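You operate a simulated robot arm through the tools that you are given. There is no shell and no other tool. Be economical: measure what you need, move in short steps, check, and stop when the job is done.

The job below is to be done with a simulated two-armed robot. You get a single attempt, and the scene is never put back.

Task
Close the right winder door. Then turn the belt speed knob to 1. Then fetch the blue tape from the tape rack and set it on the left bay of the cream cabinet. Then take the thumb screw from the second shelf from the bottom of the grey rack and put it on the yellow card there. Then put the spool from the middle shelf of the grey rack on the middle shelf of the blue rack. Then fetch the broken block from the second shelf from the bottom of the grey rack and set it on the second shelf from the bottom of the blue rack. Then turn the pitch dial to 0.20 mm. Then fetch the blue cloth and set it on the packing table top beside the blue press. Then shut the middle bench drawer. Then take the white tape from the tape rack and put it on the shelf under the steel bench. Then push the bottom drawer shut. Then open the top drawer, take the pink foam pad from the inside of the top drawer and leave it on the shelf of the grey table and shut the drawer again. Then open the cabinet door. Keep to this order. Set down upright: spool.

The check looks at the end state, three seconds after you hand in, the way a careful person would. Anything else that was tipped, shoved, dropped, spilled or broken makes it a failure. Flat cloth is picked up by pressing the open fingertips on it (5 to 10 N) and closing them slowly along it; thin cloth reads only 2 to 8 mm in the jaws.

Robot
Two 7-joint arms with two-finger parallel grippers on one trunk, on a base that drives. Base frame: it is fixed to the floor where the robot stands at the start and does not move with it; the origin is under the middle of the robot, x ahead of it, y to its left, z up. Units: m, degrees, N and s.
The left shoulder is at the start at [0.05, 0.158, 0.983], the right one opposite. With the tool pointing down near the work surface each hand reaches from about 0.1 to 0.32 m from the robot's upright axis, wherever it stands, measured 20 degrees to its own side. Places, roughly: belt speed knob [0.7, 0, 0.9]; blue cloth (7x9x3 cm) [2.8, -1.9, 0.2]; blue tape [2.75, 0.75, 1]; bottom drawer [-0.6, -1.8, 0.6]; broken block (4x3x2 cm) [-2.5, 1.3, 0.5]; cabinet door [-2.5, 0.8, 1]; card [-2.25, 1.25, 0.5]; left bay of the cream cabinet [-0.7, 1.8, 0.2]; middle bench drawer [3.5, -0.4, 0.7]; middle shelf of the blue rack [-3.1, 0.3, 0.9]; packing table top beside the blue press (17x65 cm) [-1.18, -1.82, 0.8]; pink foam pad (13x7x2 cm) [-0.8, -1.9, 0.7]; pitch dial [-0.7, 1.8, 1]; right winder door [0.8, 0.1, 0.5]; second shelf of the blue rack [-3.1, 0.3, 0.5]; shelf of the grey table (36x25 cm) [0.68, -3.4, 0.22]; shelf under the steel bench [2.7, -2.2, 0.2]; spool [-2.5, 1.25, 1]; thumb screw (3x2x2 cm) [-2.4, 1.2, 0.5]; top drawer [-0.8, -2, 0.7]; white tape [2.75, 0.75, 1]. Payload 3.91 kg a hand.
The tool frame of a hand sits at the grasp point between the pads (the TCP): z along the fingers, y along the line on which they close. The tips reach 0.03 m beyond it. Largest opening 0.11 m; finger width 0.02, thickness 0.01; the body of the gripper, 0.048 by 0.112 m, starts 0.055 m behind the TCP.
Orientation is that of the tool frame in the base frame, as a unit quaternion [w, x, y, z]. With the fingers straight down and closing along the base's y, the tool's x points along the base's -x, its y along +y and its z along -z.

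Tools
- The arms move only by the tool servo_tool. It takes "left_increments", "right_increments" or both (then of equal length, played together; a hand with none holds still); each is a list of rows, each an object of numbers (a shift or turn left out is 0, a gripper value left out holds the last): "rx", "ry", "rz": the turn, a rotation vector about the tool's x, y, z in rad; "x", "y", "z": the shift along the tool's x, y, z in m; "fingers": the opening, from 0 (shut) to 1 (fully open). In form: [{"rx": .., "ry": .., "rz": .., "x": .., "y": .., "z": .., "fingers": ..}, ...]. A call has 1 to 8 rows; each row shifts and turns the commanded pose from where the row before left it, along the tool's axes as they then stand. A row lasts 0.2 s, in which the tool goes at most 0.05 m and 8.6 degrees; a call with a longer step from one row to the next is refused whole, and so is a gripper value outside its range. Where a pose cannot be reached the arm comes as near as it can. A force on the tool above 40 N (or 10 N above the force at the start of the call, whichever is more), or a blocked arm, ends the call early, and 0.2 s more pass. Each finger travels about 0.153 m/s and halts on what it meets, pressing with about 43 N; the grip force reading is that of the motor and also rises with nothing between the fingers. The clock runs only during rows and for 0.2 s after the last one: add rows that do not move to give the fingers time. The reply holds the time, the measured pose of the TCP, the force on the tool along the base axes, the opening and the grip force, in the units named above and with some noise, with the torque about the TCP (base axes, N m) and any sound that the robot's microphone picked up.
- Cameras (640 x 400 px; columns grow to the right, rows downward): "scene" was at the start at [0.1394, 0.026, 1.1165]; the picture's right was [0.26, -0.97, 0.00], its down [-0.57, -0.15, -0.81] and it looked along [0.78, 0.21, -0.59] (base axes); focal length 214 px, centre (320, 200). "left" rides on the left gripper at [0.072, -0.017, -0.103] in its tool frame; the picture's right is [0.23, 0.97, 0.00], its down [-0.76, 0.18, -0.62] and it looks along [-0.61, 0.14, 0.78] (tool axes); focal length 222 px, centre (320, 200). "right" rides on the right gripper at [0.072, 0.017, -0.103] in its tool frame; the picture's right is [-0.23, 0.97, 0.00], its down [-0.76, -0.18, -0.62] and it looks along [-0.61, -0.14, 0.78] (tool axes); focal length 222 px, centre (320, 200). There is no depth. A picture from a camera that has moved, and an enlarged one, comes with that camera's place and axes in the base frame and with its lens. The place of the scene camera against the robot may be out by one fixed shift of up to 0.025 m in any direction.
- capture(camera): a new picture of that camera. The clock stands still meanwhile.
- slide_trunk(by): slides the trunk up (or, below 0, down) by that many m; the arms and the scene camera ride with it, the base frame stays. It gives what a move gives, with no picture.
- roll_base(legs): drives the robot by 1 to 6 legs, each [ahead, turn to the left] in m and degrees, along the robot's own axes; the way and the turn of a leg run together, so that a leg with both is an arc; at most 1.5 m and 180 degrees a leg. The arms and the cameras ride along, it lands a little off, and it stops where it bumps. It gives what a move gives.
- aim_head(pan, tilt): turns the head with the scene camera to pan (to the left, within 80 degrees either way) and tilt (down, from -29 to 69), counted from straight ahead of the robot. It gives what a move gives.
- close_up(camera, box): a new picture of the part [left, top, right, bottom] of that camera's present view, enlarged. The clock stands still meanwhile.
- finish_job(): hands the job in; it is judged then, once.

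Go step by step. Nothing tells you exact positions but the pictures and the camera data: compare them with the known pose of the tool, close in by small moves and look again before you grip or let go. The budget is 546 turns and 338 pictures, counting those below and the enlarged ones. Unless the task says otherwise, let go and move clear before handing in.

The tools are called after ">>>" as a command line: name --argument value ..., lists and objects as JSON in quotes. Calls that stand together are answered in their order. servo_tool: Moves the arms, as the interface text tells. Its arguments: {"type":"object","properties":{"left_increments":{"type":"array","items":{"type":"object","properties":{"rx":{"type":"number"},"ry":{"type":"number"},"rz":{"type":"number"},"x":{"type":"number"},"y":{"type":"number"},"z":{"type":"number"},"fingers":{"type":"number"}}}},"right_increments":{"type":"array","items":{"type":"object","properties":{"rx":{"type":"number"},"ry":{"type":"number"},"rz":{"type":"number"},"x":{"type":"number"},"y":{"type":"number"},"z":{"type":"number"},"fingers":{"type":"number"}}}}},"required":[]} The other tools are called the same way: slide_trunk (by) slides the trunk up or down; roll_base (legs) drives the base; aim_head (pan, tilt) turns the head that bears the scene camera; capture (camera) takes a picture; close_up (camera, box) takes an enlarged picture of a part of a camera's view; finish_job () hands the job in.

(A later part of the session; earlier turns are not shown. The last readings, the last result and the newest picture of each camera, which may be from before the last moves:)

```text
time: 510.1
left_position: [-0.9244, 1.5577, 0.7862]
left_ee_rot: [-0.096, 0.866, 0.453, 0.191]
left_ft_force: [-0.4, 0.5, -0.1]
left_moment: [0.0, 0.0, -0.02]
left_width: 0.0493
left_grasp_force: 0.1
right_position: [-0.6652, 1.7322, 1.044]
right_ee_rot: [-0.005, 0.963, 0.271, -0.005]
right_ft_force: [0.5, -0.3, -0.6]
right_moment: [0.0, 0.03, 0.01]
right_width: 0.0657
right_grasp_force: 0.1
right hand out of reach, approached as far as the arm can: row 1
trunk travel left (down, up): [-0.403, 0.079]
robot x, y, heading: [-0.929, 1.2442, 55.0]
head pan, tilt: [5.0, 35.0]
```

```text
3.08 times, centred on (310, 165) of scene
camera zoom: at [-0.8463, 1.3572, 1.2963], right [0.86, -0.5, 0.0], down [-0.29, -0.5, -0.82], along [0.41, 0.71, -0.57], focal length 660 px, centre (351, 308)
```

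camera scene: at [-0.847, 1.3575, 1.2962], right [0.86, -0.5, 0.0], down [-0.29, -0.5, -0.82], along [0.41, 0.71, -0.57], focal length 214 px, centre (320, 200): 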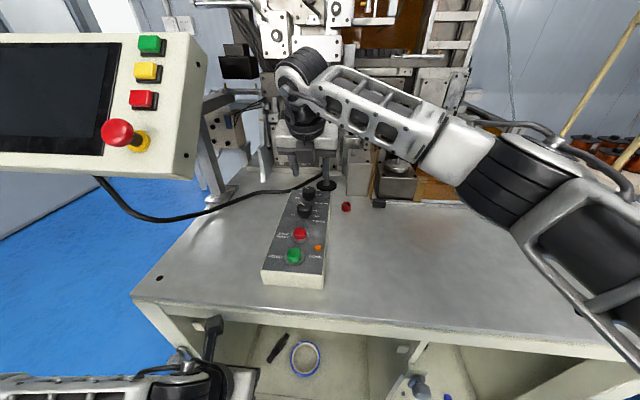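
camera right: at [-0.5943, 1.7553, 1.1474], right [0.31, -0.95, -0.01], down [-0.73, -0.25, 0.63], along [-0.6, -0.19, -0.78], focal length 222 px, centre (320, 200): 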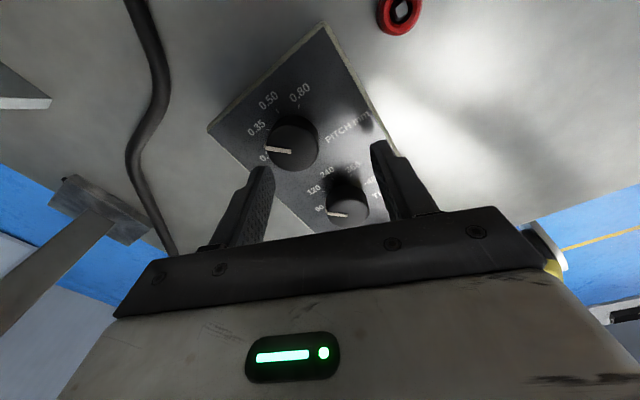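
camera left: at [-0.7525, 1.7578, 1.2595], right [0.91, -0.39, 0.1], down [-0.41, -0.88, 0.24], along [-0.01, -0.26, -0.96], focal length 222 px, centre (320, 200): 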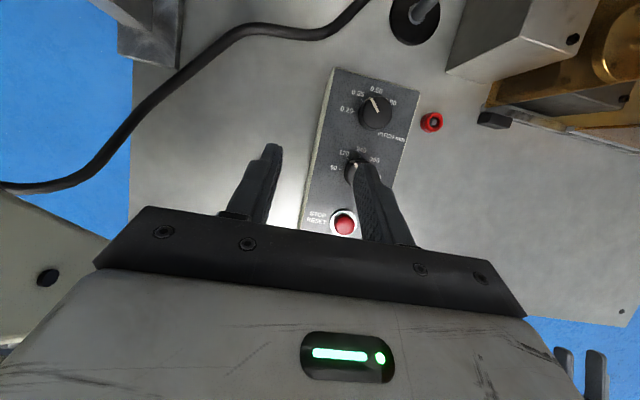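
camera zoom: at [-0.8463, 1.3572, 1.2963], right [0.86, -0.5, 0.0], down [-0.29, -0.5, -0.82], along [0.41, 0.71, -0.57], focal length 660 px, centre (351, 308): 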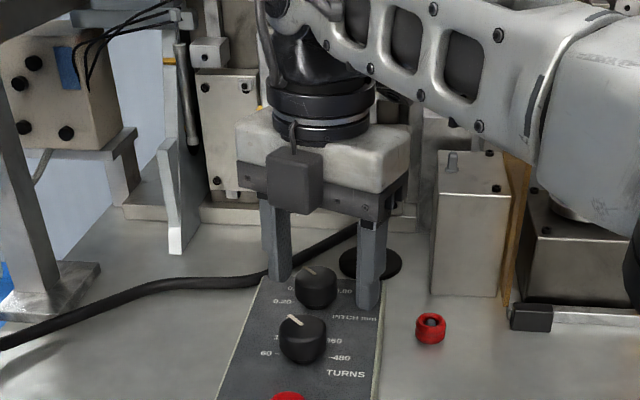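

>>> servo_tool --right_increments '[{"x": 0.014, "y": -0.017}, {}]'

>>> close_up --camera "right" --box '[200, 60, 440, 240]'

```text
time: 510.7
left_position: [-0.9243, 1.5576, 0.7856]
left_ee_rot: [-0.095, 0.866, 0.453, 0.191]
left_ft_force: [0.7, 0.3, 0.1]
left_moment: [0.01, 0.01, -0.03]
left_width: 0.0498
left_grasp_force: 0.2
right_position: [-0.6621, 1.7372, 1.0434]
right_ee_rot: [-0.005, 0.962, 0.272, -0.005]
right_ft_force: [-0.7, 1.1, 0.1]
right_moment: [0.03, 0.0, -0.02]
right_width: 0.066
right_grasp_force: 0.1
right hand out of reach, approached as far as the arm can: row 1
trunk travel left (down, up): [-0.403, 0.079]
robot x, y, heading: [-0.926, 1.2454, 54.8]
head pan, tilt: [5.0, 35.0]
```

```text
2.22 times, centred on (320, 150) of right
camera zoom: at [-0.5915, 1.7593, 1.1467], right [0.31, -0.95, -0.01], down [-0.73, -0.25, 0.63], along [-0.6, -0.19, -0.78], focal length 494 px, centre (320, 311)
```

zoom: 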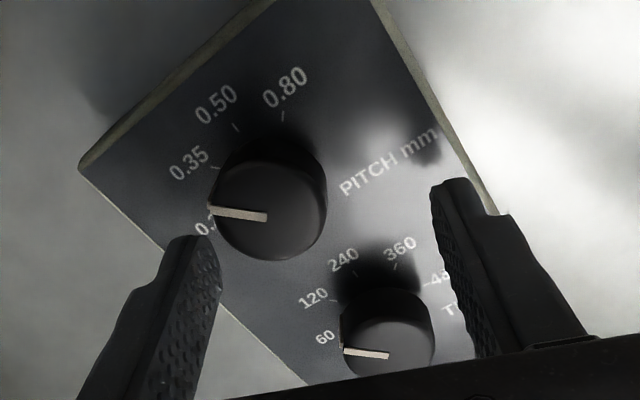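

>>> servo_tool --left_increments '[{"x": -0.0363, "z": -0.017}, {"x": -0.0181, "z": -0.0085}]' --right_increments '[{"z": -0.03}, {}]'

>>> roll_base --legs '[[0.025, 0]]'

```text
time: 511.3
left_position: [-0.9574, 1.5135, 0.786]
left_ee_rot: [-0.098, 0.864, 0.453, 0.195]
left_ft_force: [0.7, 0.4, 0.0]
left_moment: [0.02, -0.01, 0.01]
left_width: 0.0495
left_grasp_force: 0.1
right_position: [-0.6604, 1.7327, 1.0721]
right_ee_rot: [-0.007, 0.963, 0.271, -0.006]
right_ft_force: [0.8, -0.2, 0.3]
right_moment: [0.0, 0.0, 0.01]
right_width: 0.0661
right_grasp_force: 0.1
right hand out of reach, approached as far as the arm can: row 1
trunk travel left (down, up): [-0.403, 0.079]
robot x, y, heading: [-0.9282, 1.2446, 54.8]
head pan, tilt: [5.0, 35.0]
```

```text
time: 512.0
left_position: [-0.9573, 1.5152, 0.7853]
left_ee_rot: [-0.098, 0.864, 0.453, 0.196]
left_ft_force: [0.4, 0.0, -0.5]
left_moment: [-0.01, 0.01, 0.03]
left_width: 0.0493
left_grasp_force: 0.0
right_position: [-0.6602, 1.734, 1.0735]
right_ee_rot: [-0.006, 0.963, 0.27, -0.005]
right_ft_force: [0.0, 0.1, 0.7]
right_moment: [-0.01, -0.05, -0.07]
right_width: 0.0662
right_grasp_force: 0.1
trunk travel left (down, up): [-0.403, 0.079]
robot x, y, heading: [-0.9309, 1.2495, 54.8]
head pan, tilt: [5.0, 35.0]
stopped in leg 1: the robot was blocked; the commanded pose is now the measured one
```

>>> servo_tool --right_increments '[{"ry": 0.13}, {"ry": 0.12}, {"x": 0.011, "y": -0.016, "z": 0.003}, {"z": 0.02}]'

>>> close_up --camera "right" --box '[200, 60, 440, 240]'

```text
time: 513.0
left_position: [-0.9569, 1.5149, 0.7853]
left_ee_rot: [-0.099, 0.864, 0.453, 0.196]
left_ft_force: [-0.5, 0.3, 0.0]
left_moment: [-0.04, -0.01, 0.03]
left_width: 0.0494
left_grasp_force: 0.0
right_position: [-0.6521, 1.7556, 1.0548]
right_ee_rot: [-0.04, 0.956, 0.268, 0.115]
right_ft_force: [0.5, -0.2, -0.3]
right_moment: [0.01, 0.0, -0.01]
right_width: 0.066
right_grasp_force: 0.1
trunk travel left (down, up): [-0.403, 0.079]
robot x, y, heading: [-0.9307, 1.249, 55.1]
head pan, tilt: [5.0, 35.0]
```

```text
2.22 times, centred on (320, 150) of right
camera zoom: at [-0.6056, 1.7647, 1.173], right [0.32, -0.95, -0.07], down [-0.85, -0.32, 0.42], along [-0.42, -0.08, -0.9], focal length 494 px, centre (320, 311)
```

zoom: 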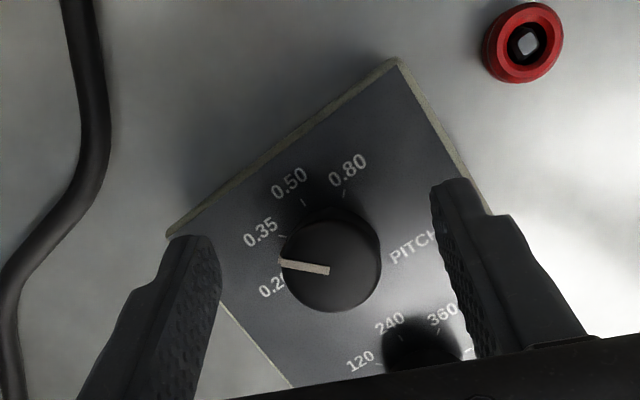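

>>> servo_tool --right_increments '[{"x": -0.0139, "z": -0.0034, "y": -0.0034}, {"x": -0.0035, "z": 0.0146}, {}]'

>>> close_up --camera "right" --box '[200, 60, 440, 240]'

>>> close_up --camera "scene" --box '[250, 120, 370, 220]'

```text
time: 513.8
left_position: [-0.9575, 1.5152, 0.7853]
left_ee_rot: [-0.1, 0.863, 0.454, 0.196]
left_ft_force: [-0.1, 0.1, 0.3]
left_moment: [0.0, 0.0, 0.01]
left_width: 0.0496
left_grasp_force: 0.0
right_position: [-0.6681, 1.7535, 1.038]
right_ee_rot: [-0.04, 0.956, 0.268, 0.115]
right_ft_force: [0.8, -0.5, 0.1]
right_moment: [0.0, 0.0, -0.01]
right_width: 0.0656
right_grasp_force: 0.0
trunk travel left (down, up): [-0.403, 0.079]
robot x, y, heading: [-0.9262, 1.2498, 54.6]
head pan, tilt: [5.0, 35.0]
```

```text
2.22 times, centred on (320, 150) of right
camera zoom: at [-0.621, 1.7604, 1.1565], right [0.32, -0.95, -0.07], down [-0.85, -0.32, 0.42], along [-0.42, -0.08, -0.9], focal length 494 px, centre (320, 311)
```

zoom: 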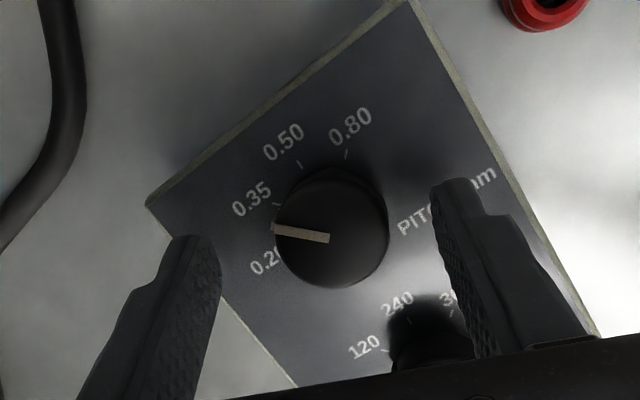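

```text
4.00 times, centred on (310, 170) of scene
camera zoom: at [-0.8453, 1.3593, 1.2963], right [0.86, -0.5, 0.0], down [-0.29, -0.5, -0.82], along [0.41, 0.71, -0.57], focal length 858 px, centre (360, 320)
```

zoom: 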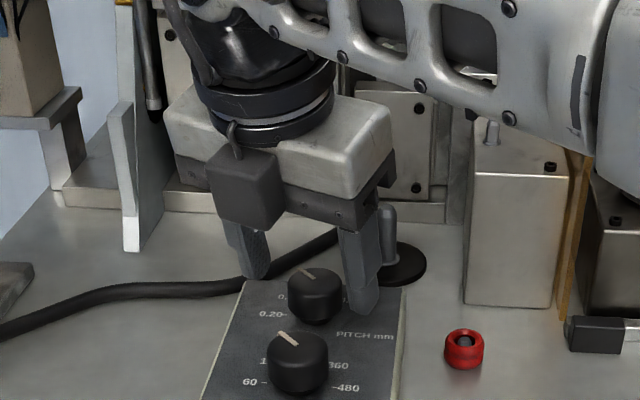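

>>> servo_tool --right_increments '[{"x": -0.002, "z": 0.0085}, {"fingers": 0.4}, {"fingers": 0.3}, {"fingers": 0.0}, {}]'

>>> close_up --camera "right" --box '[200, 60, 440, 240]'

```text
time: 515.0
left_position: [-0.9561, 1.514, 0.7854]
left_ee_rot: [-0.1, 0.864, 0.453, 0.194]
left_ft_force: [0.5, 0.1, 0.9]
left_moment: [-0.01, 0.02, -0.01]
left_width: 0.0496
left_grasp_force: 0.1
right_position: [-0.665, 1.7507, 1.0286]
right_ee_rot: [-0.038, 0.956, 0.267, 0.116]
right_ft_force: [8.9, -21.0, -6.3]
right_moment: [-0.23, -0.59, -0.14]
right_width: 0.0334
right_grasp_force: 45.0
trunk travel left (down, up): [-0.403, 0.079]
robot x, y, heading: [-0.9285, 1.2478, 54.7]
head pan, tilt: [5.0, 35.0]
```

```text
2.22 times, centred on (320, 150) of right
camera zoom: at [-0.6181, 1.7585, 1.1478], right [0.32, -0.95, -0.06], down [-0.85, -0.31, 0.42], along [-0.42, -0.08, -0.9], focal length 494 px, centre (320, 311)
```

zoom: 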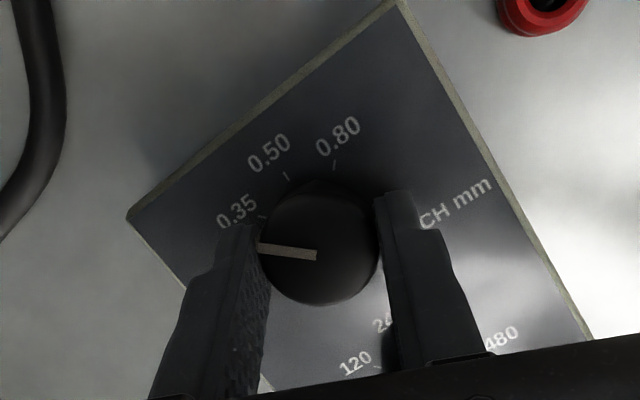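

Gripped. I rotate counter-clockwise about the vertical.

>>> servo_tool --right_increments '[{"rx": 0.032, "rz": -0.133}, {"rx": 0.032, "rz": -0.133}, {"rx": 0.032, "rz": -0.133}, {"rx": 0.032, "rz": -0.133}, {"rx": 0.032, "rz": -0.133}, {"rx": 0.032, "rz": -0.133}]'

>>> close_up --camera "right" --box '[200, 60, 440, 240]'

```text
time: 516.4
left_position: [-0.9558, 1.5149, 0.7863]
left_ee_rot: [-0.1, 0.864, 0.453, 0.196]
left_ft_force: [0.4, 1.2, 0.5]
left_moment: [-0.02, -0.04, 0.01]
left_width: 0.0494
left_grasp_force: 0.0
right_position: [-0.6621, 1.7495, 1.0292]
right_ee_rot: [-0.076, 0.77, 0.626, 0.096]
right_ft_force: [22.4, -18.8, -5.4]
right_moment: [-0.85, -0.84, -0.39]
right_width: 0.0337
right_grasp_force: 44.7
trunk travel left (down, up): [-0.403, 0.079]
robot x, y, heading: [-0.9282, 1.2476, 54.6]
head pan, tilt: [5.0, 35.0]
```

```text
2.22 times, centred on (320, 150) of right
camera zoom: at [-0.6378, 1.79, 1.1482], right [0.91, -0.41, -0.05], down [-0.36, -0.84, 0.42], along [-0.22, -0.36, -0.91], focal length 494 px, centre (320, 311)
```

zoom: 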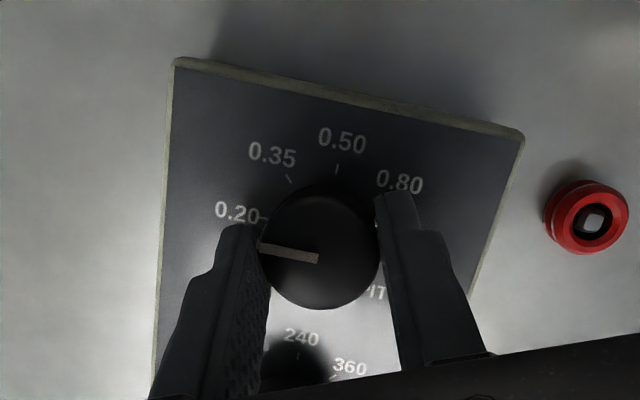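

The pointer is parallel to the 0.20 mark. I release and verify.

>>> servo_tool --right_increments '[{"fingers": 0.45}, {"fingers": 0.6}, {"z": -0.04}, {"z": -0.04}]'

>>> close_up --camera "right" --box '[240, 80, 400, 200]'

```text
time: 517.4
left_position: [-0.9554, 1.5147, 0.7861]
left_ee_rot: [-0.1, 0.863, 0.455, 0.197]
left_ft_force: [-0.9, 0.2, 0.5]
left_moment: [0.02, -0.01, 0.03]
left_width: 0.0498
left_grasp_force: 0.1
right_position: [-0.6714, 1.7348, 1.1075]
right_ee_rot: [-0.082, 0.768, 0.628, 0.096]
right_ft_force: [0.4, 0.2, -1.2]
right_moment: [-0.01, 0.03, -0.02]
right_width: 0.0662
right_grasp_force: 0.1
trunk travel left (down, up): [-0.403, 0.079]
robot x, y, heading: [-0.9252, 1.246, 54.8]
head pan, tilt: [5.0, 35.0]
```

```text
3.33 times, centred on (320, 140) of right
camera zoom: at [-0.6465, 1.7733, 1.2264], right [0.91, -0.41, -0.06], down [-0.35, -0.84, 0.41], along [-0.22, -0.36, -0.91], focal length 740 px, centre (320, 400)
```

zoom: 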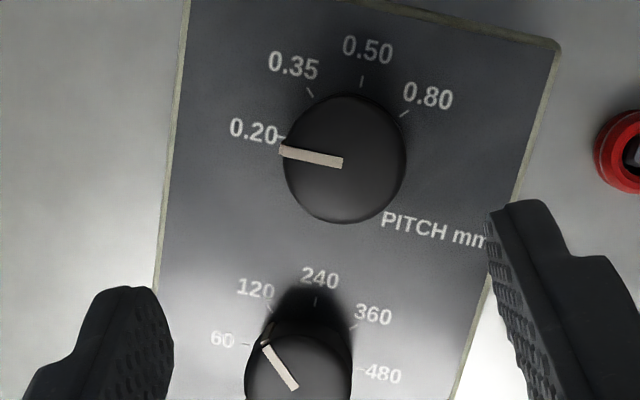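

Pitch is at 0.20. I back away from the machine.

>>> roll_base --legs '[[-0.4, 0]]'

>>> capture --camera "scene"

```text
time: 519.9
left_position: [-1.1908, 1.185, 0.7856]
left_ee_rot: [-0.098, 0.865, 0.45, 0.196]
left_ft_force: [0.4, 0.2, -0.5]
left_moment: [-0.02, 0.0, 0.03]
left_width: 0.0496
left_grasp_force: 0.1
right_position: [-0.9019, 1.4007, 1.1064]
right_ee_rot: [-0.081, 0.77, 0.625, 0.096]
right_ft_force: [0.9, 0.7, 0.4]
right_moment: [0.02, -0.02, 0.0]
right_width: 0.066
right_grasp_force: 0.0
trunk travel left (down, up): [-0.403, 0.079]
robot x, y, heading: [-1.1658, 0.9162, 54.7]
head pan, tilt: [5.0, 35.0]
```

```text
128 pictures are left
camera scene: at [-1.0795, 1.0285, 1.2963], right [0.86, -0.51, 0.0], down [-0.29, -0.49, -0.82], along [0.42, 0.71, -0.57], focal length 214 px, centre (320, 200)
```

scene: 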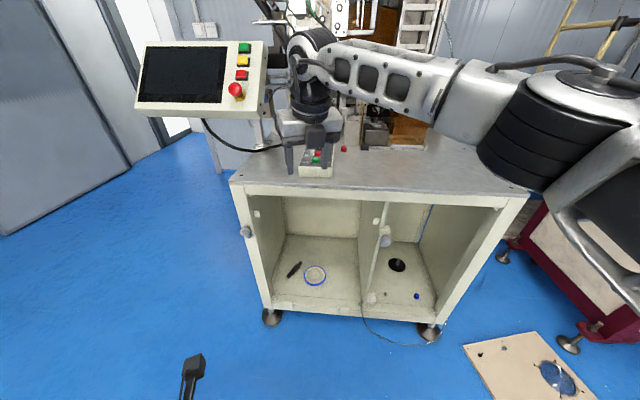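

>>> servo_tool --right_increments '[{"rz": 0.134}, {"rz": 0.134}, {"rz": 0.134}, {"y": 0.045}, {"y": 0.045}, {"y": 0.045}, {"y": 0.04, "x": -0.03}, {"x": -0.045}]'

>>> roll_base --legs '[[0, -132], [0.76, 0], [0, 41], [0.81, 0], [0.81, 0]]'

>>> aim_head --pan 5 --tilt 25

>>> capture --camera "scene"

```text
time: 521.7
left_position: [-1.1899, 1.1848, 0.7865]
left_ee_rot: [-0.099, 0.865, 0.451, 0.197]
left_ft_force: [-0.2, 1.5, 0.3]
left_moment: [0.0, 0.02, 0.01]
left_width: 0.0496
left_grasp_force: 0.1
right_position: [-0.8008, 1.2456, 1.0728]
right_ee_rot: [-0.098, 0.88, 0.458, 0.078]
right_ft_force: [0.2, 0.0, 0.9]
right_moment: [0.0, 0.0, -0.02]
right_width: 0.066
right_grasp_force: 0.1
trunk travel left (down, up): [-0.403, 0.079]
robot x, y, heading: [-1.1662, 0.916, 54.2]
head pan, tilt: [5.0, 35.0]
```

```text
time: 541.1
left_position: [0.624, -0.7443, 0.7842]
left_ee_rot: [0.069, 0.93, -0.293, 0.209]
left_ft_force: [0.1, -1.1, -0.1]
left_moment: [-0.04, 0.0, 0.01]
left_width: 0.0499
left_grasp_force: 0.1
right_position: [0.6841, -1.1326, 1.0732]
right_ee_rot: [-0.015, 0.946, -0.299, 0.124]
right_ft_force: [-0.8, -0.1, 0.6]
right_moment: [-0.01, 0.02, -0.02]
right_width: 0.0659
right_grasp_force: 0.1
trunk travel left (down, up): [-0.403, 0.079]
robot x, y, heading: [0.3546, -0.7686, -36.1]
head pan, tilt: [5.0, 35.0]
```

```text
time: 541.8
left_position: [0.6238, -0.7435, 0.7855]
left_ee_rot: [0.07, 0.93, -0.293, 0.209]
left_ft_force: [-0.3, 1.1, 0.4]
left_moment: [-0.02, 0.01, -0.01]
left_width: 0.0497
left_grasp_force: 0.1
right_position: [0.6835, -1.1336, 1.0721]
right_ee_rot: [-0.015, 0.946, -0.299, 0.124]
right_ft_force: [0.0, 0.2, -0.4]
right_moment: [0.02, 0.01, 0.01]
right_width: 0.0662
right_grasp_force: 0.1
trunk travel left (down, up): [-0.403, 0.079]
robot x, y, heading: [0.358, -0.7686, -35.7]
head pan, tilt: [5.0, 25.0]
```

```text
127 pictures are left
camera scene: at [0.4823, -0.8386, 1.312], right [-0.51, -0.86, 0.0], down [-0.36, 0.22, -0.91], along [0.78, -0.46, -0.42], focal length 214 px, centre (320, 200)
```

scene: 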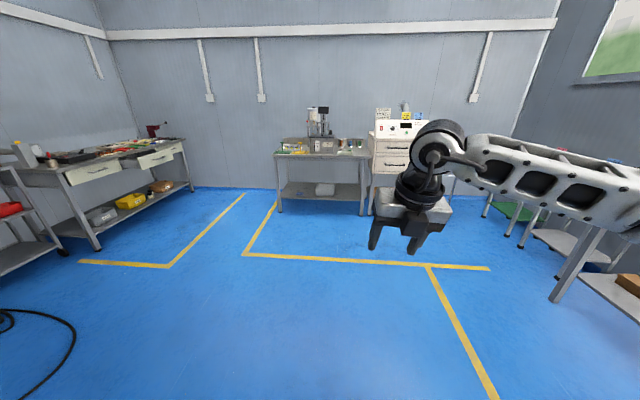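

>>> close_up --camera "scene" --box '[260, 130, 400, 230]'

```text
4.00 times, centred on (330, 180) of scene
camera zoom: at [0.4823, -0.8386, 1.312], right [-0.51, -0.86, 0.0], down [-0.36, 0.22, -0.91], along [0.78, -0.46, -0.42], focal length 858 px, centre (280, 280)
```

zoom: 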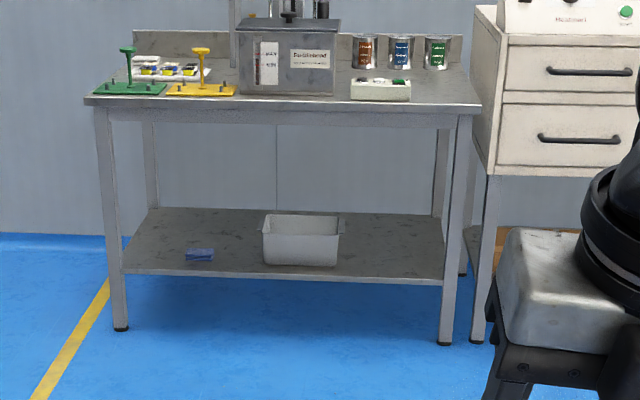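

The blue cloth lies near the front-left of the shelf under the steel bench, around (2.81, -1.92, 0.2). I drive there.

>>> roll_base --legs '[[0, 8.3], [0.92, 0], [0.92, 0], [0, -5.8]]'

>>> slide_trunk --by -0.4

>>> aim_head --pan 10 --tilt 40

>>> capture --camera "scene"

>>> capture --camera "left"

```text
time: 552.2
left_position: [2.2462, -1.5686, 0.785]
left_ee_rot: [0.062, 0.937, -0.271, 0.21]
left_ft_force: [-0.1, -0.2, 1.0]
left_moment: [-0.03, 0.02, 0.0]
left_width: 0.0498
left_grasp_force: 0.0
right_position: [2.324, -1.9572, 1.0723]
right_ee_rot: [-0.017, 0.953, -0.277, 0.124]
right_ft_force: [0.3, -0.1, -0.8]
right_moment: [0.02, -0.01, 0.01]
right_width: 0.0659
right_grasp_force: 0.0
trunk travel left (down, up): [-0.403, 0.079]
robot x, y, heading: [1.9792, -1.6102, -33.1]
head pan, tilt: [5.0, 25.0]
```

```text
time: 554.2
left_position: [2.2457, -1.5721, 0.5835]
left_ee_rot: [0.07, 0.937, -0.271, 0.211]
left_ft_force: [0.8, 0.4, 4.0]
left_moment: [0.25, 0.36, -0.08]
left_width: 0.0492
left_grasp_force: 0.1
right_position: [2.3249, -1.9564, 0.8657]
right_ee_rot: [-0.017, 0.953, -0.278, 0.123]
right_ft_force: [-0.8, 0.6, -0.2]
right_moment: [0.04, -0.04, 0.02]
right_width: 0.066
right_grasp_force: 0.0
trunk travel left (down, up): [-0.196, 0.286]
robot x, y, heading: [1.9789, -1.6132, -33.2]
head pan, tilt: [5.0, 25.0]
stopped: the force on the tool passed its limit at 276 N (the readings are from after the stop); the commanded pose is now the measured one
```

```text
time: 555.0
left_position: [2.2454, -1.57, 0.5816]
left_ee_rot: [0.069, 0.937, -0.271, 0.211]
left_ft_force: [2.9, -2.3, -2.4]
left_moment: [-0.1, -0.22, 0.13]
left_width: 0.0499
left_grasp_force: 0.3
right_position: [2.3251, -1.9559, 0.8653]
right_ee_rot: [-0.018, 0.953, -0.276, 0.123]
right_ft_force: [-0.1, -0.2, 0.2]
right_moment: [-0.01, 0.01, 0.03]
right_width: 0.0661
right_grasp_force: 0.1
trunk travel left (down, up): [-0.196, 0.286]
robot x, y, heading: [1.9801, -1.6094, -32.9]
head pan, tilt: [10.0, 40.0]
```

```text
125 pictures are left
camera scene: at [2.1061, -1.6609, 1.0819], right [-0.39, -0.92, 0.0], down [-0.59, 0.25, -0.77], along [0.71, -0.3, -0.64], focal length 214 px, centre (320, 200)
```

scene: 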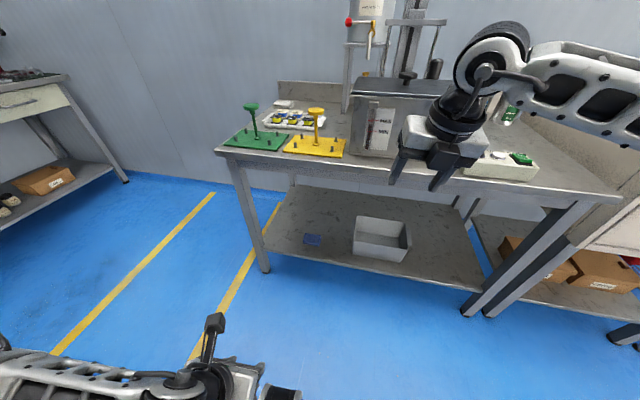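

```text
124 pictures are left
camera left: at [2.2736, -1.5659, 0.7062], right [-0.35, -0.93, 0.11], down [-0.9, 0.37, 0.24], along [-0.26, -0.02, -0.97], focal length 222 px, centre (320, 200)
```

left: 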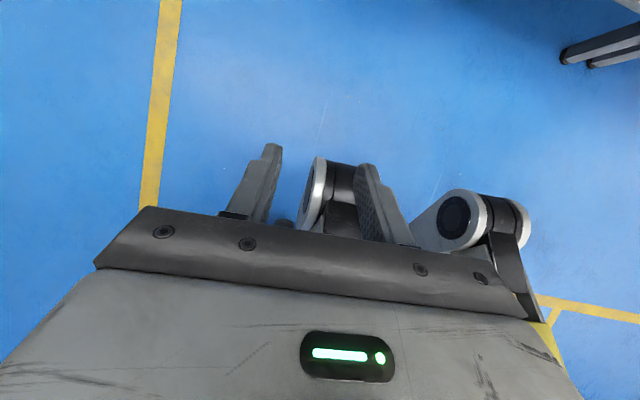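

The lowering hand met my own wheel bracket. I raise it slightly and reach it forward before lowering the trunk.

>>> servo_tool --left_increments '[{"x": 0.0172, "z": -0.0361}, {"x": 0.0361, "z": 0.0172, "y": -0.01}, {"x": 0.0361, "z": 0.0172, "y": -0.01}, {"x": 0.0361, "z": 0.0172}, {"x": 0.0361, "z": 0.0172}, {"x": 0.0361, "z": 0.0172}, {"x": 0.0361, "z": 0.0172, "fingers": 1}]'

>>> slide_trunk --by -0.19

>>> capture --camera "left"

```text
time: 556.6
left_position: [2.4571, -1.6807, 0.5842]
left_ee_rot: [0.068, 0.937, -0.271, 0.21]
left_ft_force: [-0.1, -0.3, -0.3]
left_moment: [0.0, 0.02, 0.0]
left_width: 0.1099
left_grasp_force: 0.0
left hand out of reach, approached as far as the arm can: row 1
right_position: [2.3243, -1.9561, 0.8648]
right_ee_rot: [-0.017, 0.953, -0.277, 0.124]
right_ft_force: [0.0, -0.4, 0.4]
right_moment: [0.0, 0.02, 0.02]
right_width: 0.066
right_grasp_force: 0.1
trunk travel left (down, up): [-0.196, 0.286]
robot x, y, heading: [1.9787, -1.6092, -33.0]
head pan, tilt: [10.0, 40.0]
```

```text
time: 558.7
left_position: [2.4561, -1.6799, 0.3933]
left_ee_rot: [0.069, 0.937, -0.27, 0.211]
left_ft_force: [0.1, -0.1, 0.8]
left_moment: [-0.01, -0.01, -0.01]
left_width: 0.1099
left_grasp_force: 0.1
right_position: [2.3236, -1.9572, 0.6754]
right_ee_rot: [-0.017, 0.953, -0.276, 0.124]
right_ft_force: [0.0, -0.3, -0.2]
right_moment: [0.0, 0.0, -0.01]
right_width: 0.0661
right_grasp_force: 0.0
trunk travel left (down, up): [-0.006, 0.476]
robot x, y, heading: [1.9793, -1.6082, -32.9]
head pan, tilt: [10.0, 40.0]
```

```text
123 pictures are left
camera left: at [2.4846, -1.6763, 0.5165], right [-0.35, -0.93, 0.11], down [-0.9, 0.37, 0.24], along [-0.26, -0.02, -0.97], focal length 222 px, centre (320, 200)
```

left: 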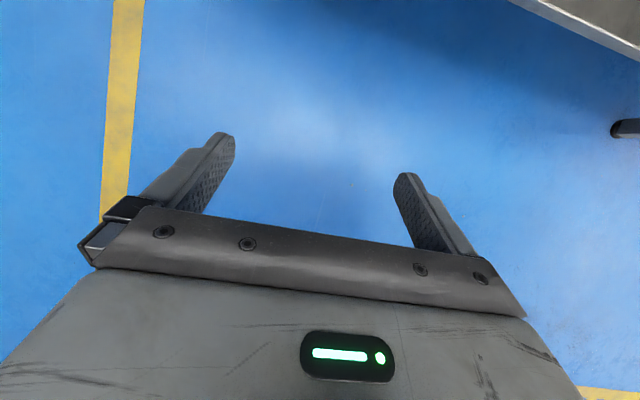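

>>> roll_base --legs '[[0.38, 0]]'

>>> capture --camera "left"

>>> capture --camera "scene"

```text
time: 560.3
left_position: [2.612, -1.7814, 0.3938]
left_ee_rot: [0.068, 0.937, -0.271, 0.21]
left_ft_force: [-0.1, 0.4, -0.4]
left_moment: [0.03, 0.0, -0.03]
left_width: 0.11
left_grasp_force: 0.1
right_position: [2.4719, -2.0521, 0.6744]
right_ee_rot: [-0.018, 0.952, -0.284, 0.113]
right_ft_force: [-4.0, 2.5, 1.2]
right_moment: [-0.2, -0.17, -0.27]
right_width: 0.0658
right_grasp_force: 0.0
trunk travel left (down, up): [-0.006, 0.476]
robot x, y, heading: [2.1352, -1.7058, -33.0]
head pan, tilt: [10.0, 40.0]
stopped in leg 1: the force on the tool passed its limit at 177 N (the readings are from after the stop); the commanded pose is now the measured one
```

```text
122 pictures are left
camera left: at [2.6387, -1.7775, 0.5159], right [-0.35, -0.93, 0.11], down [-0.9, 0.37, 0.24], along [-0.26, -0.02, -0.96], focal length 222 px, centre (320, 200)
```

left: 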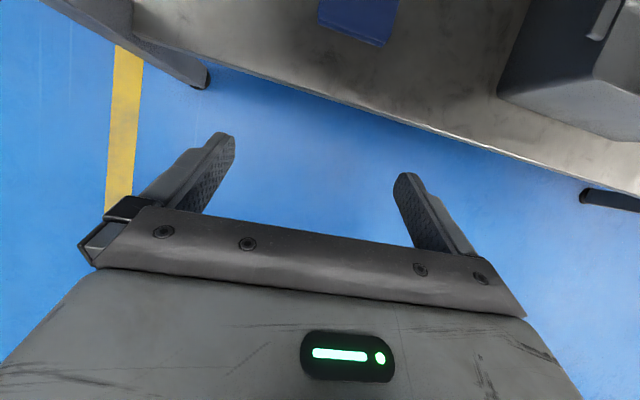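

```text
121 pictures are left
camera scene: at [2.2598, -1.7612, 0.8919], right [-0.39, -0.92, 0.0], down [-0.59, 0.25, -0.77], along [0.7, -0.3, -0.64], focal length 214 px, centre (320, 200)
```

scene: 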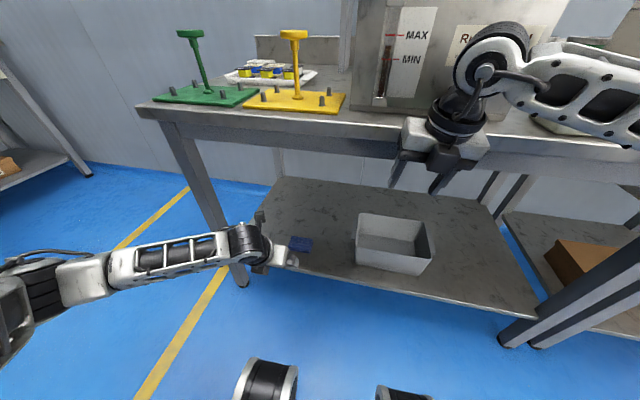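

The right hand bumped the bench edge. I back off a bit and tuck the right hand.

>>> roll_base --legs '[[-0.06, 0]]'

>>> servo_tool --right_increments '[{"x": -0.039, "z": -0.009, "y": 0.025}, {"x": -0.039, "z": -0.009, "y": 0.025}, {"x": -0.039, "z": -0.009, "y": 0.025}, {"x": -0.039, "z": -0.009, "y": 0.025}, {"x": -0.039, "z": -0.009}]'

```text
time: 561.2
left_position: [2.5619, -1.749, 0.3923]
left_ee_rot: [0.068, 0.937, -0.271, 0.211]
left_ft_force: [0.2, 0.1, -0.3]
left_moment: [0.03, 0.0, 0.02]
left_width: 0.11
left_grasp_force: 0.1
right_position: [2.4224, -2.0201, 0.6737]
right_ee_rot: [-0.018, 0.952, -0.283, 0.113]
right_ft_force: [-0.2, 0.3, -0.4]
right_moment: [-0.02, 0.02, -0.06]
right_width: 0.0661
right_grasp_force: 0.0
trunk travel left (down, up): [-0.006, 0.476]
robot x, y, heading: [2.0811, -1.6789, -33.2]
head pan, tilt: [10.0, 40.0]
```

```text
time: 562.4
left_position: [2.5618, -1.7497, 0.3934]
left_ee_rot: [0.068, 0.937, -0.271, 0.21]
left_ft_force: [-0.5, -0.3, 0.1]
left_moment: [0.03, 0.02, -0.03]
left_width: 0.1101
left_grasp_force: 0.1
right_position: [2.214, -2.0042, 0.6743]
right_ee_rot: [-0.018, 0.953, -0.283, 0.11]
right_ft_force: [1.0, 0.4, 0.0]
right_moment: [-0.01, 0.0, 0.01]
right_width: 0.066
right_grasp_force: 0.1
right hand out of reach, approached as far as the arm can: row 5
trunk travel left (down, up): [-0.006, 0.476]
robot x, y, heading: [2.0853, -1.6773, -33.0]
head pan, tilt: [10.0, 40.0]
```

>>> roll_base --legs '[[0.22, 0]]'

>>> capture --camera "left"

```text
time: 564.1
left_position: [2.7426, -1.8668, 0.3923]
left_ee_rot: [0.068, 0.937, -0.27, 0.21]
left_ft_force: [-0.6, 0.2, 0.1]
left_moment: [-0.02, -0.03, -0.01]
left_width: 0.1101
left_grasp_force: 0.0
right_position: [2.3948, -2.1217, 0.6753]
right_ee_rot: [-0.019, 0.952, -0.283, 0.112]
right_ft_force: [-0.4, -0.8, 0.0]
right_moment: [0.01, 0.01, 0.02]
right_width: 0.0659
right_grasp_force: 0.0
trunk travel left (down, up): [-0.006, 0.476]
robot x, y, heading: [2.2653, -1.7959, -33.0]
head pan, tilt: [10.0, 40.0]
```

```text
120 pictures are left
camera left: at [2.7707, -1.8623, 0.5158], right [-0.35, -0.93, 0.11], down [-0.9, 0.37, 0.24], along [-0.26, -0.02, -0.96], focal length 222 px, centre (320, 200)
```

left: 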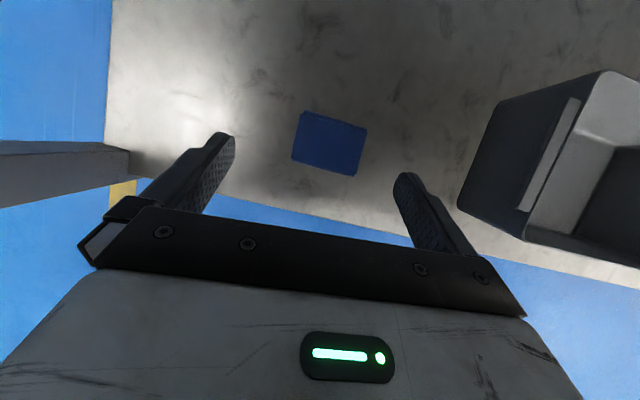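

>>> servo_tool --left_increments '[{"x": 0.0206, "z": 0.0098, "y": 0.027, "fingers": 0.7}, {"x": -0.0172, "z": 0.0361}, {"x": -0.0172, "z": 0.0361}, {"x": -0.0129, "z": 0.0271}]'

>>> capture --camera "left"

```text
time: 565.1
left_position: [2.7441, -1.9024, 0.2821]
left_ee_rot: [0.069, 0.937, -0.271, 0.21]
left_ft_force: [0.5, 0.2, 0.9]
left_moment: [0.0, -0.01, 0.01]
left_width: 0.0771
left_grasp_force: 0.1
right_position: [2.395, -2.1205, 0.6745]
right_ee_rot: [-0.019, 0.952, -0.283, 0.113]
right_ft_force: [-0.3, -0.5, -0.4]
right_moment: [-0.03, -0.02, 0.0]
right_width: 0.066
right_grasp_force: 0.0
trunk travel left (down, up): [-0.006, 0.476]
robot x, y, heading: [2.2647, -1.7939, -32.9]
head pan, tilt: [10.0, 40.0]
```

```text
119 pictures are left
camera left: at [2.7732, -1.8982, 0.4049], right [-0.35, -0.93, 0.11], down [-0.9, 0.37, 0.24], along [-0.26, -0.02, -0.97], focal length 222 px, centre (320, 200)
```

left: 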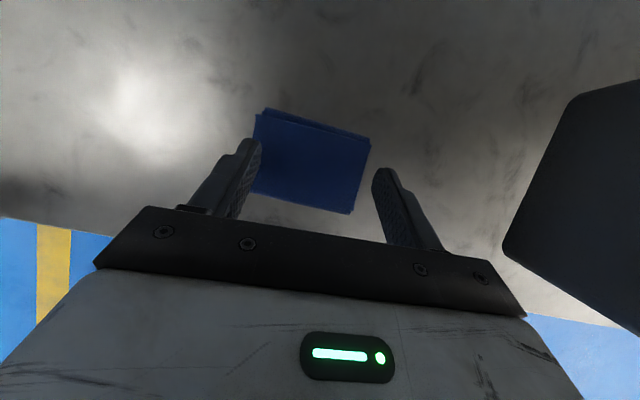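

The cloth is a ~9 cm wide folded stack, well aligned. I open fully, straddle it and lower until near the shelf.

>>> servo_tool --left_increments '[{"fingers": 1.0, "x": 0.009, "z": 0.004}, {}, {"x": -0.0086, "z": 0.0181}, {"x": -0.0043, "z": 0.009}]'

>>> servo_tool --left_increments '[{"x": -0.0026, "z": 0.0054}, {"x": -0.0026, "z": 0.0054}]'

>>> capture --camera "left"

```text
time: 566.1
left_position: [2.7549, -1.9094, 0.2521]
left_ee_rot: [0.068, 0.937, -0.271, 0.21]
left_ft_force: [-1.9, 0.5, 1.6]
left_moment: [0.19, -0.08, 0.13]
left_width: 0.11
left_grasp_force: 0.1
right_position: [2.3953, -2.1213, 0.6749]
right_ee_rot: [-0.019, 0.953, -0.281, 0.112]
right_ft_force: [0.3, -0.3, 0.7]
right_moment: [0.02, 0.01, 0.01]
right_width: 0.0662
right_grasp_force: 0.1
trunk travel left (down, up): [-0.006, 0.476]
robot x, y, heading: [2.2672, -1.7971, -33.0]
head pan, tilt: [10.0, 40.0]
```

```text
time: 566.5
left_position: [2.7539, -1.9088, 0.2519]
left_ee_rot: [0.066, 0.937, -0.269, 0.212]
left_ft_force: [-11.4, 8.4, 24.1]
left_moment: [1.31, -0.41, 0.63]
left_width: 0.1099
left_grasp_force: 0.1
right_position: [2.3936, -2.1209, 0.6755]
right_ee_rot: [-0.019, 0.952, -0.283, 0.113]
right_ft_force: [0.3, -0.3, 0.4]
right_moment: [-0.02, 0.0, 0.01]
right_width: 0.0662
right_grasp_force: 0.0
trunk travel left (down, up): [-0.006, 0.476]
robot x, y, heading: [2.2652, -1.796, -33.2]
head pan, tilt: [10.0, 40.0]
stopped in row 1 (left hand): the force on the tool passed its limit at 50 N (the readings are from after the stop); the commanded pose is now the measured one
```

```text
118 pictures are left
camera left: at [2.7821, -1.905, 0.375], right [-0.35, -0.93, 0.11], down [-0.9, 0.36, 0.23], along [-0.26, -0.02, -0.97], focal length 222 px, centre (320, 200)
```

left: 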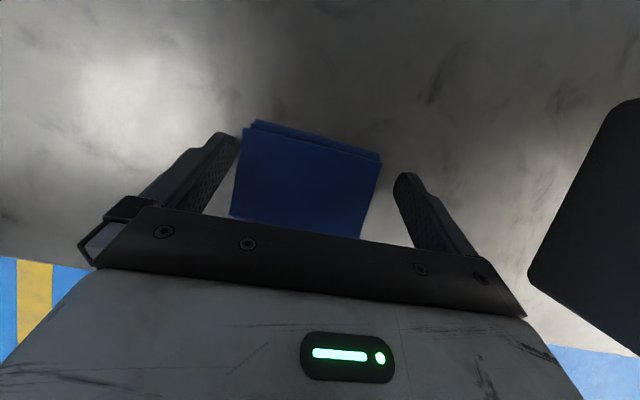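

>>> servo_tool --left_increments '[{"x": 0.0043, "z": -0.009}, {"y": -0.007}, {"x": -0.0043, "z": 0.009}, {"x": -0.0026, "z": 0.0054}]'

```text
time: 567.4
left_position: [2.7582, -1.9027, 0.2523]
left_ee_rot: [0.067, 0.937, -0.269, 0.211]
left_ft_force: [-12.7, 9.6, 24.2]
left_moment: [1.43, -0.46, 0.7]
left_width: 0.1101
left_grasp_force: 0.0
right_position: [2.395, -2.1206, 0.6758]
right_ee_rot: [-0.019, 0.953, -0.281, 0.113]
right_ft_force: [0.6, 0.1, 0.3]
right_moment: [-0.02, 0.02, -0.02]
right_width: 0.0661
right_grasp_force: 0.2
trunk travel left (down, up): [-0.006, 0.476]
robot x, y, heading: [2.265, -1.7938, -32.9]
head pan, tilt: [10.0, 40.0]
stopped in row 4 (left hand): the force on the tool passed its limit at 50 N (the readings are from after the stop); the commanded pose is now the measured one
```

The fingertips are at the shelf surface. I raise 2 mm and close slowly on the cloth.

>>> servo_tool --left_increments '[{"x": 0.001, "z": -0.003}, {"fingers": 0.85}, {"fingers": 0.7}, {"fingers": 0.55}, {"fingers": 0.4}, {"fingers": 0.25}, {"fingers": 0.1}, {"fingers": 0.0}]'

>>> servo_tool --left_increments '[{}, {}]'

>>> capture --camera "left"

```text
time: 569.2
left_position: [2.7566, -1.9028, 0.2522]
left_ee_rot: [0.068, 0.937, -0.27, 0.211]
left_ft_force: [-0.1, -0.5, 0.2]
left_moment: [-0.02, 0.04, 0.01]
left_width: 0.0847
left_grasp_force: 43.0
right_position: [2.3956, -2.1203, 0.6757]
right_ee_rot: [-0.018, 0.953, -0.282, 0.112]
right_ft_force: [0.0, -0.1, -0.2]
right_moment: [-0.01, 0.0, 0.02]
right_width: 0.066
right_grasp_force: 0.0
trunk travel left (down, up): [-0.006, 0.476]
robot x, y, heading: [2.267, -1.7971, -32.9]
head pan, tilt: [10.0, 40.0]
```

```text
time: 569.8
left_position: [2.757, -1.9029, 0.2523]
left_ee_rot: [0.067, 0.937, -0.269, 0.21]
left_ft_force: [0.5, 0.0, 0.7]
left_moment: [0.0, -0.06, 0.0]
left_width: 0.0846
left_grasp_force: 42.9
right_position: [2.3952, -2.1209, 0.6749]
right_ee_rot: [-0.019, 0.953, -0.282, 0.112]
right_ft_force: [0.0, 0.1, -0.1]
right_moment: [-0.02, 0.0, 0.0]
right_width: 0.0662
right_grasp_force: 0.1
trunk travel left (down, up): [-0.006, 0.476]
robot x, y, heading: [2.2646, -1.7975, -32.9]
head pan, tilt: [10.0, 40.0]
```

```text
117 pictures are left
camera left: at [2.7855, -1.8986, 0.3752], right [-0.35, -0.93, 0.11], down [-0.9, 0.36, 0.24], along [-0.26, -0.02, -0.97], focal length 222 px, centre (320, 200)
```

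left: 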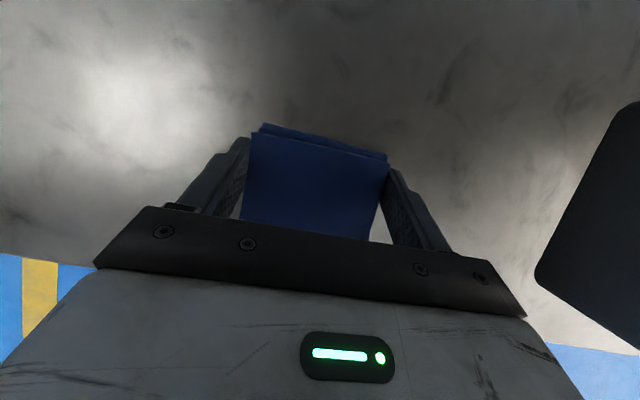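

The stack is held firmly at 85 mm. I lift and back out gently.

>>> servo_tool --left_increments '[{"x": 0.0043, "z": -0.009}, {"x": 0.0086, "z": -0.0181}, {"x": 0.0086, "z": -0.0181}, {"x": 0.0086, "z": -0.0181}, {"x": 0.0086, "z": -0.0181}]'

>>> roll_base --legs '[[-0.3, 0]]'

>>> capture --camera "scene"

```text
time: 571.0
left_position: [2.7577, -1.9002, 0.345]
left_ee_rot: [0.066, 0.937, -0.27, 0.211]
left_ft_force: [0.1, -0.5, -1.4]
left_moment: [0.01, -0.01, -0.02]
left_width: 0.0844
left_grasp_force: 42.6
right_position: [2.3949, -2.1213, 0.6746]
right_ee_rot: [-0.019, 0.952, -0.283, 0.112]
right_ft_force: [0.7, -0.8, -0.3]
right_moment: [-0.01, -0.03, 0.04]
right_width: 0.066
right_grasp_force: 0.0
trunk travel left (down, up): [-0.006, 0.476]
robot x, y, heading: [2.2643, -1.7927, -33.0]
head pan, tilt: [10.0, 40.0]
```

```text
time: 573.0
left_position: [2.5062, -1.7376, 0.3427]
left_ee_rot: [0.068, 0.937, -0.269, 0.211]
left_ft_force: [-0.3, 0.7, -0.4]
left_moment: [0.01, -0.02, 0.0]
left_width: 0.0839
left_grasp_force: 43.5
right_position: [2.1444, -1.9583, 0.6747]
right_ee_rot: [-0.018, 0.953, -0.282, 0.112]
right_ft_force: [1.5, 0.5, 0.1]
right_moment: [0.01, 0.01, -0.02]
right_width: 0.066
right_grasp_force: 0.0
trunk travel left (down, up): [-0.006, 0.476]
robot x, y, heading: [2.0143, -1.6317, -32.5]
head pan, tilt: [10.0, 40.0]
```

```text
116 pictures are left
camera scene: at [2.1402, -1.6836, 0.8919], right [-0.39, -0.92, 0.0], down [-0.59, 0.25, -0.77], along [0.71, -0.3, -0.64], focal length 214 px, centre (320, 200)
```

scene: 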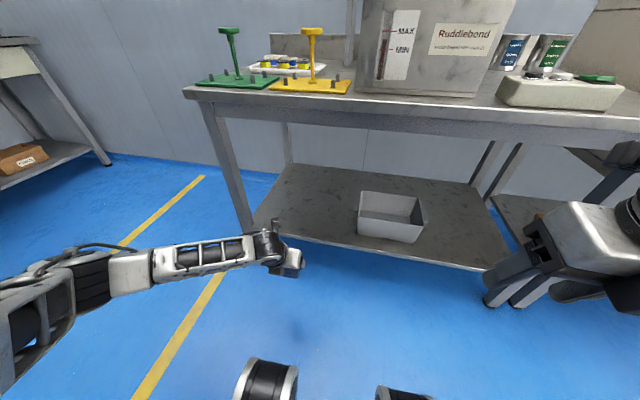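

The cloth is held. I raise the trunk and drive to the packing table.

>>> slide_trunk --by 0.4

>>> roll_base --legs '[[-0.1, 0], [0, 98], [0, 97.5], [0.85, 0], [0.85, 0], [0.8, 0]]'

>>> roll_base --legs '[[0, 60]]'

>>> aim_head --pan 0 --tilt 30

>>> capture --camera "scene"

```text
time: 576.9
left_position: [2.5054, -1.7391, 0.7423]
left_ee_rot: [0.066, 0.938, -0.268, 0.211]
left_ft_force: [0.1, 1.0, -0.9]
left_moment: [-0.03, 0.02, -0.01]
left_width: 0.0839
left_grasp_force: 42.5
right_position: [2.1443, -1.9591, 1.0751]
right_ee_rot: [-0.019, 0.953, -0.281, 0.112]
right_ft_force: [1.2, -0.3, 0.7]
right_moment: [-0.01, 0.0, 0.03]
right_width: 0.0659
right_grasp_force: 0.1
trunk travel left (down, up): [-0.406, 0.076]
robot x, y, heading: [2.0149, -1.6342, -32.8]
head pan, tilt: [10.0, 40.0]
```

```text
time: 598.4
left_position: [-0.9742, -0.9209, 0.7432]
left_ee_rot: [-0.218, 0.122, 0.968, 0.034]
left_ft_force: [-0.5, -0.8, -0.3]
left_moment: [-0.04, 0.01, 0.0]
left_width: 0.0837
left_grasp_force: 42.5
right_position: [-0.697, -0.6008, 1.0751]
right_ee_rot: [-0.108, 0.132, 0.985, -0.036]
right_ft_force: [0.3, 0.5, 0.2]
right_moment: [-0.03, 0.01, 0.02]
right_width: 0.0659
right_grasp_force: 0.1
trunk travel left (down, up): [-0.406, 0.076]
robot x, y, heading: [-0.4743, -0.8739, 164.8]
head pan, tilt: [10.0, 40.0]
```

```text
time: 601.5
left_position: [-0.6846, -1.329, 0.7427]
left_ee_rot: [-0.207, -0.376, 0.9, -0.078]
left_ft_force: [0.9, -0.1, -0.3]
left_moment: [0.02, 0.03, -0.02]
left_width: 0.0835
left_grasp_force: 42.7
right_position: [-0.8202, -0.9269, 1.0739]
right_ee_rot: [-0.076, -0.375, 0.92, -0.084]
right_ft_force: [-0.1, -0.2, 1.0]
right_moment: [0.01, -0.01, -0.04]
right_width: 0.0659
right_grasp_force: 0.0
trunk travel left (down, up): [-0.406, 0.076]
robot x, y, heading: [-0.4719, -0.8762, -135.8]
head pan, tilt: [10.0, 40.0]
```

```text
time: 602.2
left_position: [-0.6854, -1.3296, 0.7418]
left_ee_rot: [-0.206, -0.375, 0.9, -0.079]
left_ft_force: [0.3, 0.0, -0.2]
left_moment: [-0.01, 0.02, 0.0]
left_width: 0.0837
left_grasp_force: 42.9
right_position: [-0.8191, -0.9264, 1.0752]
right_ee_rot: [-0.076, -0.375, 0.92, -0.085]
right_ft_force: [-0.2, 0.5, 0.2]
right_moment: [-0.02, -0.02, 0.0]
right_width: 0.066
right_grasp_force: 0.1
trunk travel left (down, up): [-0.406, 0.076]
robot x, y, heading: [-0.4759, -0.8749, -135.8]
head pan, tilt: [0.0, 30.0]
```

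```text
115 pictures are left
camera scene: at [-0.5513, -0.96, 1.3072], right [-0.7, 0.71, 0.0], down [0.36, 0.35, -0.87], along [-0.62, -0.61, -0.5], focal length 214 px, centre (320, 200)
```

scene: 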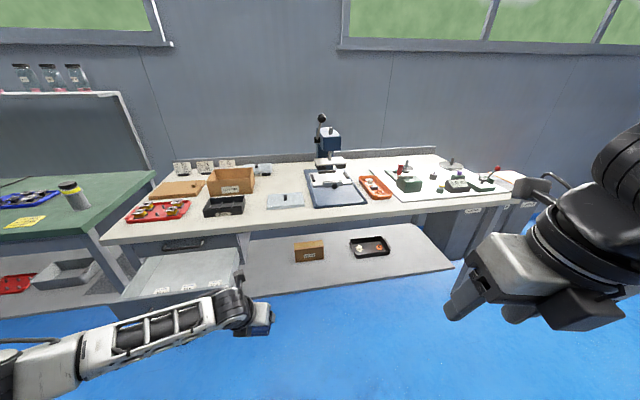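

>>> close_up --camera "scene" --box '[190, 130, 400, 230]'

```text
3.05 times, centred on (295, 180) of scene
camera zoom: at [-0.5513, -0.96, 1.3072], right [-0.7, 0.71, 0.0], down [0.36, 0.35, -0.87], along [-0.62, -0.61, -0.5], focal length 654 px, centre (396, 261)
```

zoom: 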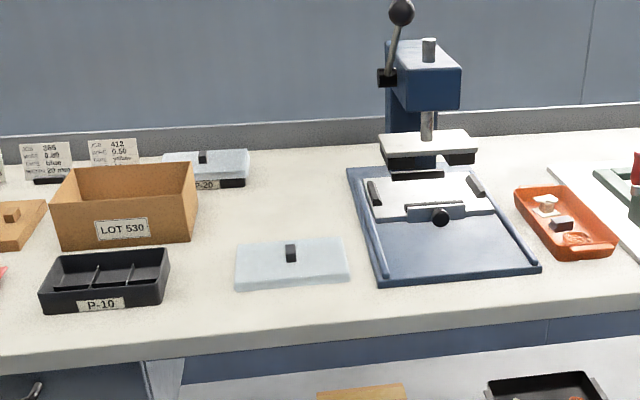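

The strip left of the blue press is free behind the clear lid; target about (-1.17, -1.80). I line up with the table.

>>> roll_base --legs '[[0, -33.4], [0.24, 0], [0, 41]]'

>>> servo_tool --left_increments '[{"x": 0.0215, "z": -0.0451}, {"x": 0.0215, "z": -0.0451}, {"x": 0.0215, "z": -0.0451}, {"x": 0.013, "z": -0.027}]'

>>> capture --camera "scene"

```text
time: 607.5
left_position: [-0.8649, -1.395, 0.7444]
left_ee_rot: [-0.201, -0.427, 0.877, -0.091]
left_ft_force: [0.3, 0.6, 0.3]
left_moment: [0.01, 0.04, 0.03]
left_width: 0.0837
left_grasp_force: 43.1
right_position: [-1.0443, -1.0117, 1.0747]
right_ee_rot: [-0.071, -0.428, 0.897, -0.089]
right_ft_force: [0.2, -0.4, -0.1]
right_moment: [-0.01, 0.01, -0.02]
right_width: 0.0658
right_grasp_force: 0.2
trunk travel left (down, up): [-0.406, 0.076]
robot x, y, heading: [-0.7084, -0.9185, -128.9]
head pan, tilt: [0.0, 30.0]
```

```text
time: 608.5
left_position: [-0.8614, -1.3942, 0.9244]
left_ee_rot: [-0.201, -0.426, 0.877, -0.091]
left_ft_force: [0.0, 0.2, -0.8]
left_moment: [0.03, 0.02, 0.02]
left_width: 0.0835
left_grasp_force: 42.8
right_position: [-1.0457, -1.0115, 1.0734]
right_ee_rot: [-0.07, -0.427, 0.897, -0.089]
right_ft_force: [-0.5, 0.5, -0.7]
right_moment: [-0.01, 0.01, 0.0]
right_width: 0.0659
right_grasp_force: 0.1
trunk travel left (down, up): [-0.406, 0.076]
robot x, y, heading: [-0.7065, -0.9166, -128.6]
head pan, tilt: [0.0, 30.0]
```

```text
113 pictures are left
camera scene: at [-0.7742, -1.0144, 1.3073], right [-0.78, 0.63, 0.0], down [0.31, 0.39, -0.87], along [-0.54, -0.67, -0.5], focal length 214 px, centre (320, 200)
```

scene: 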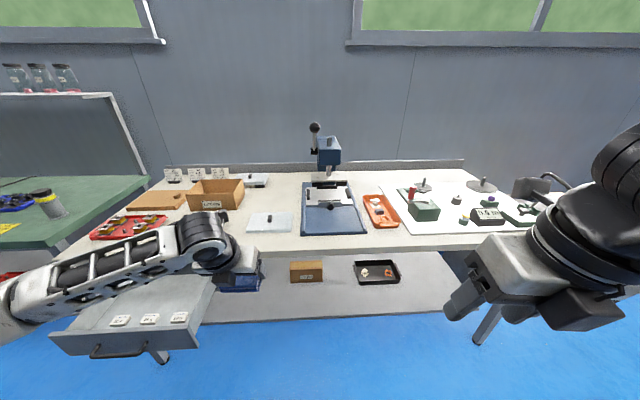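

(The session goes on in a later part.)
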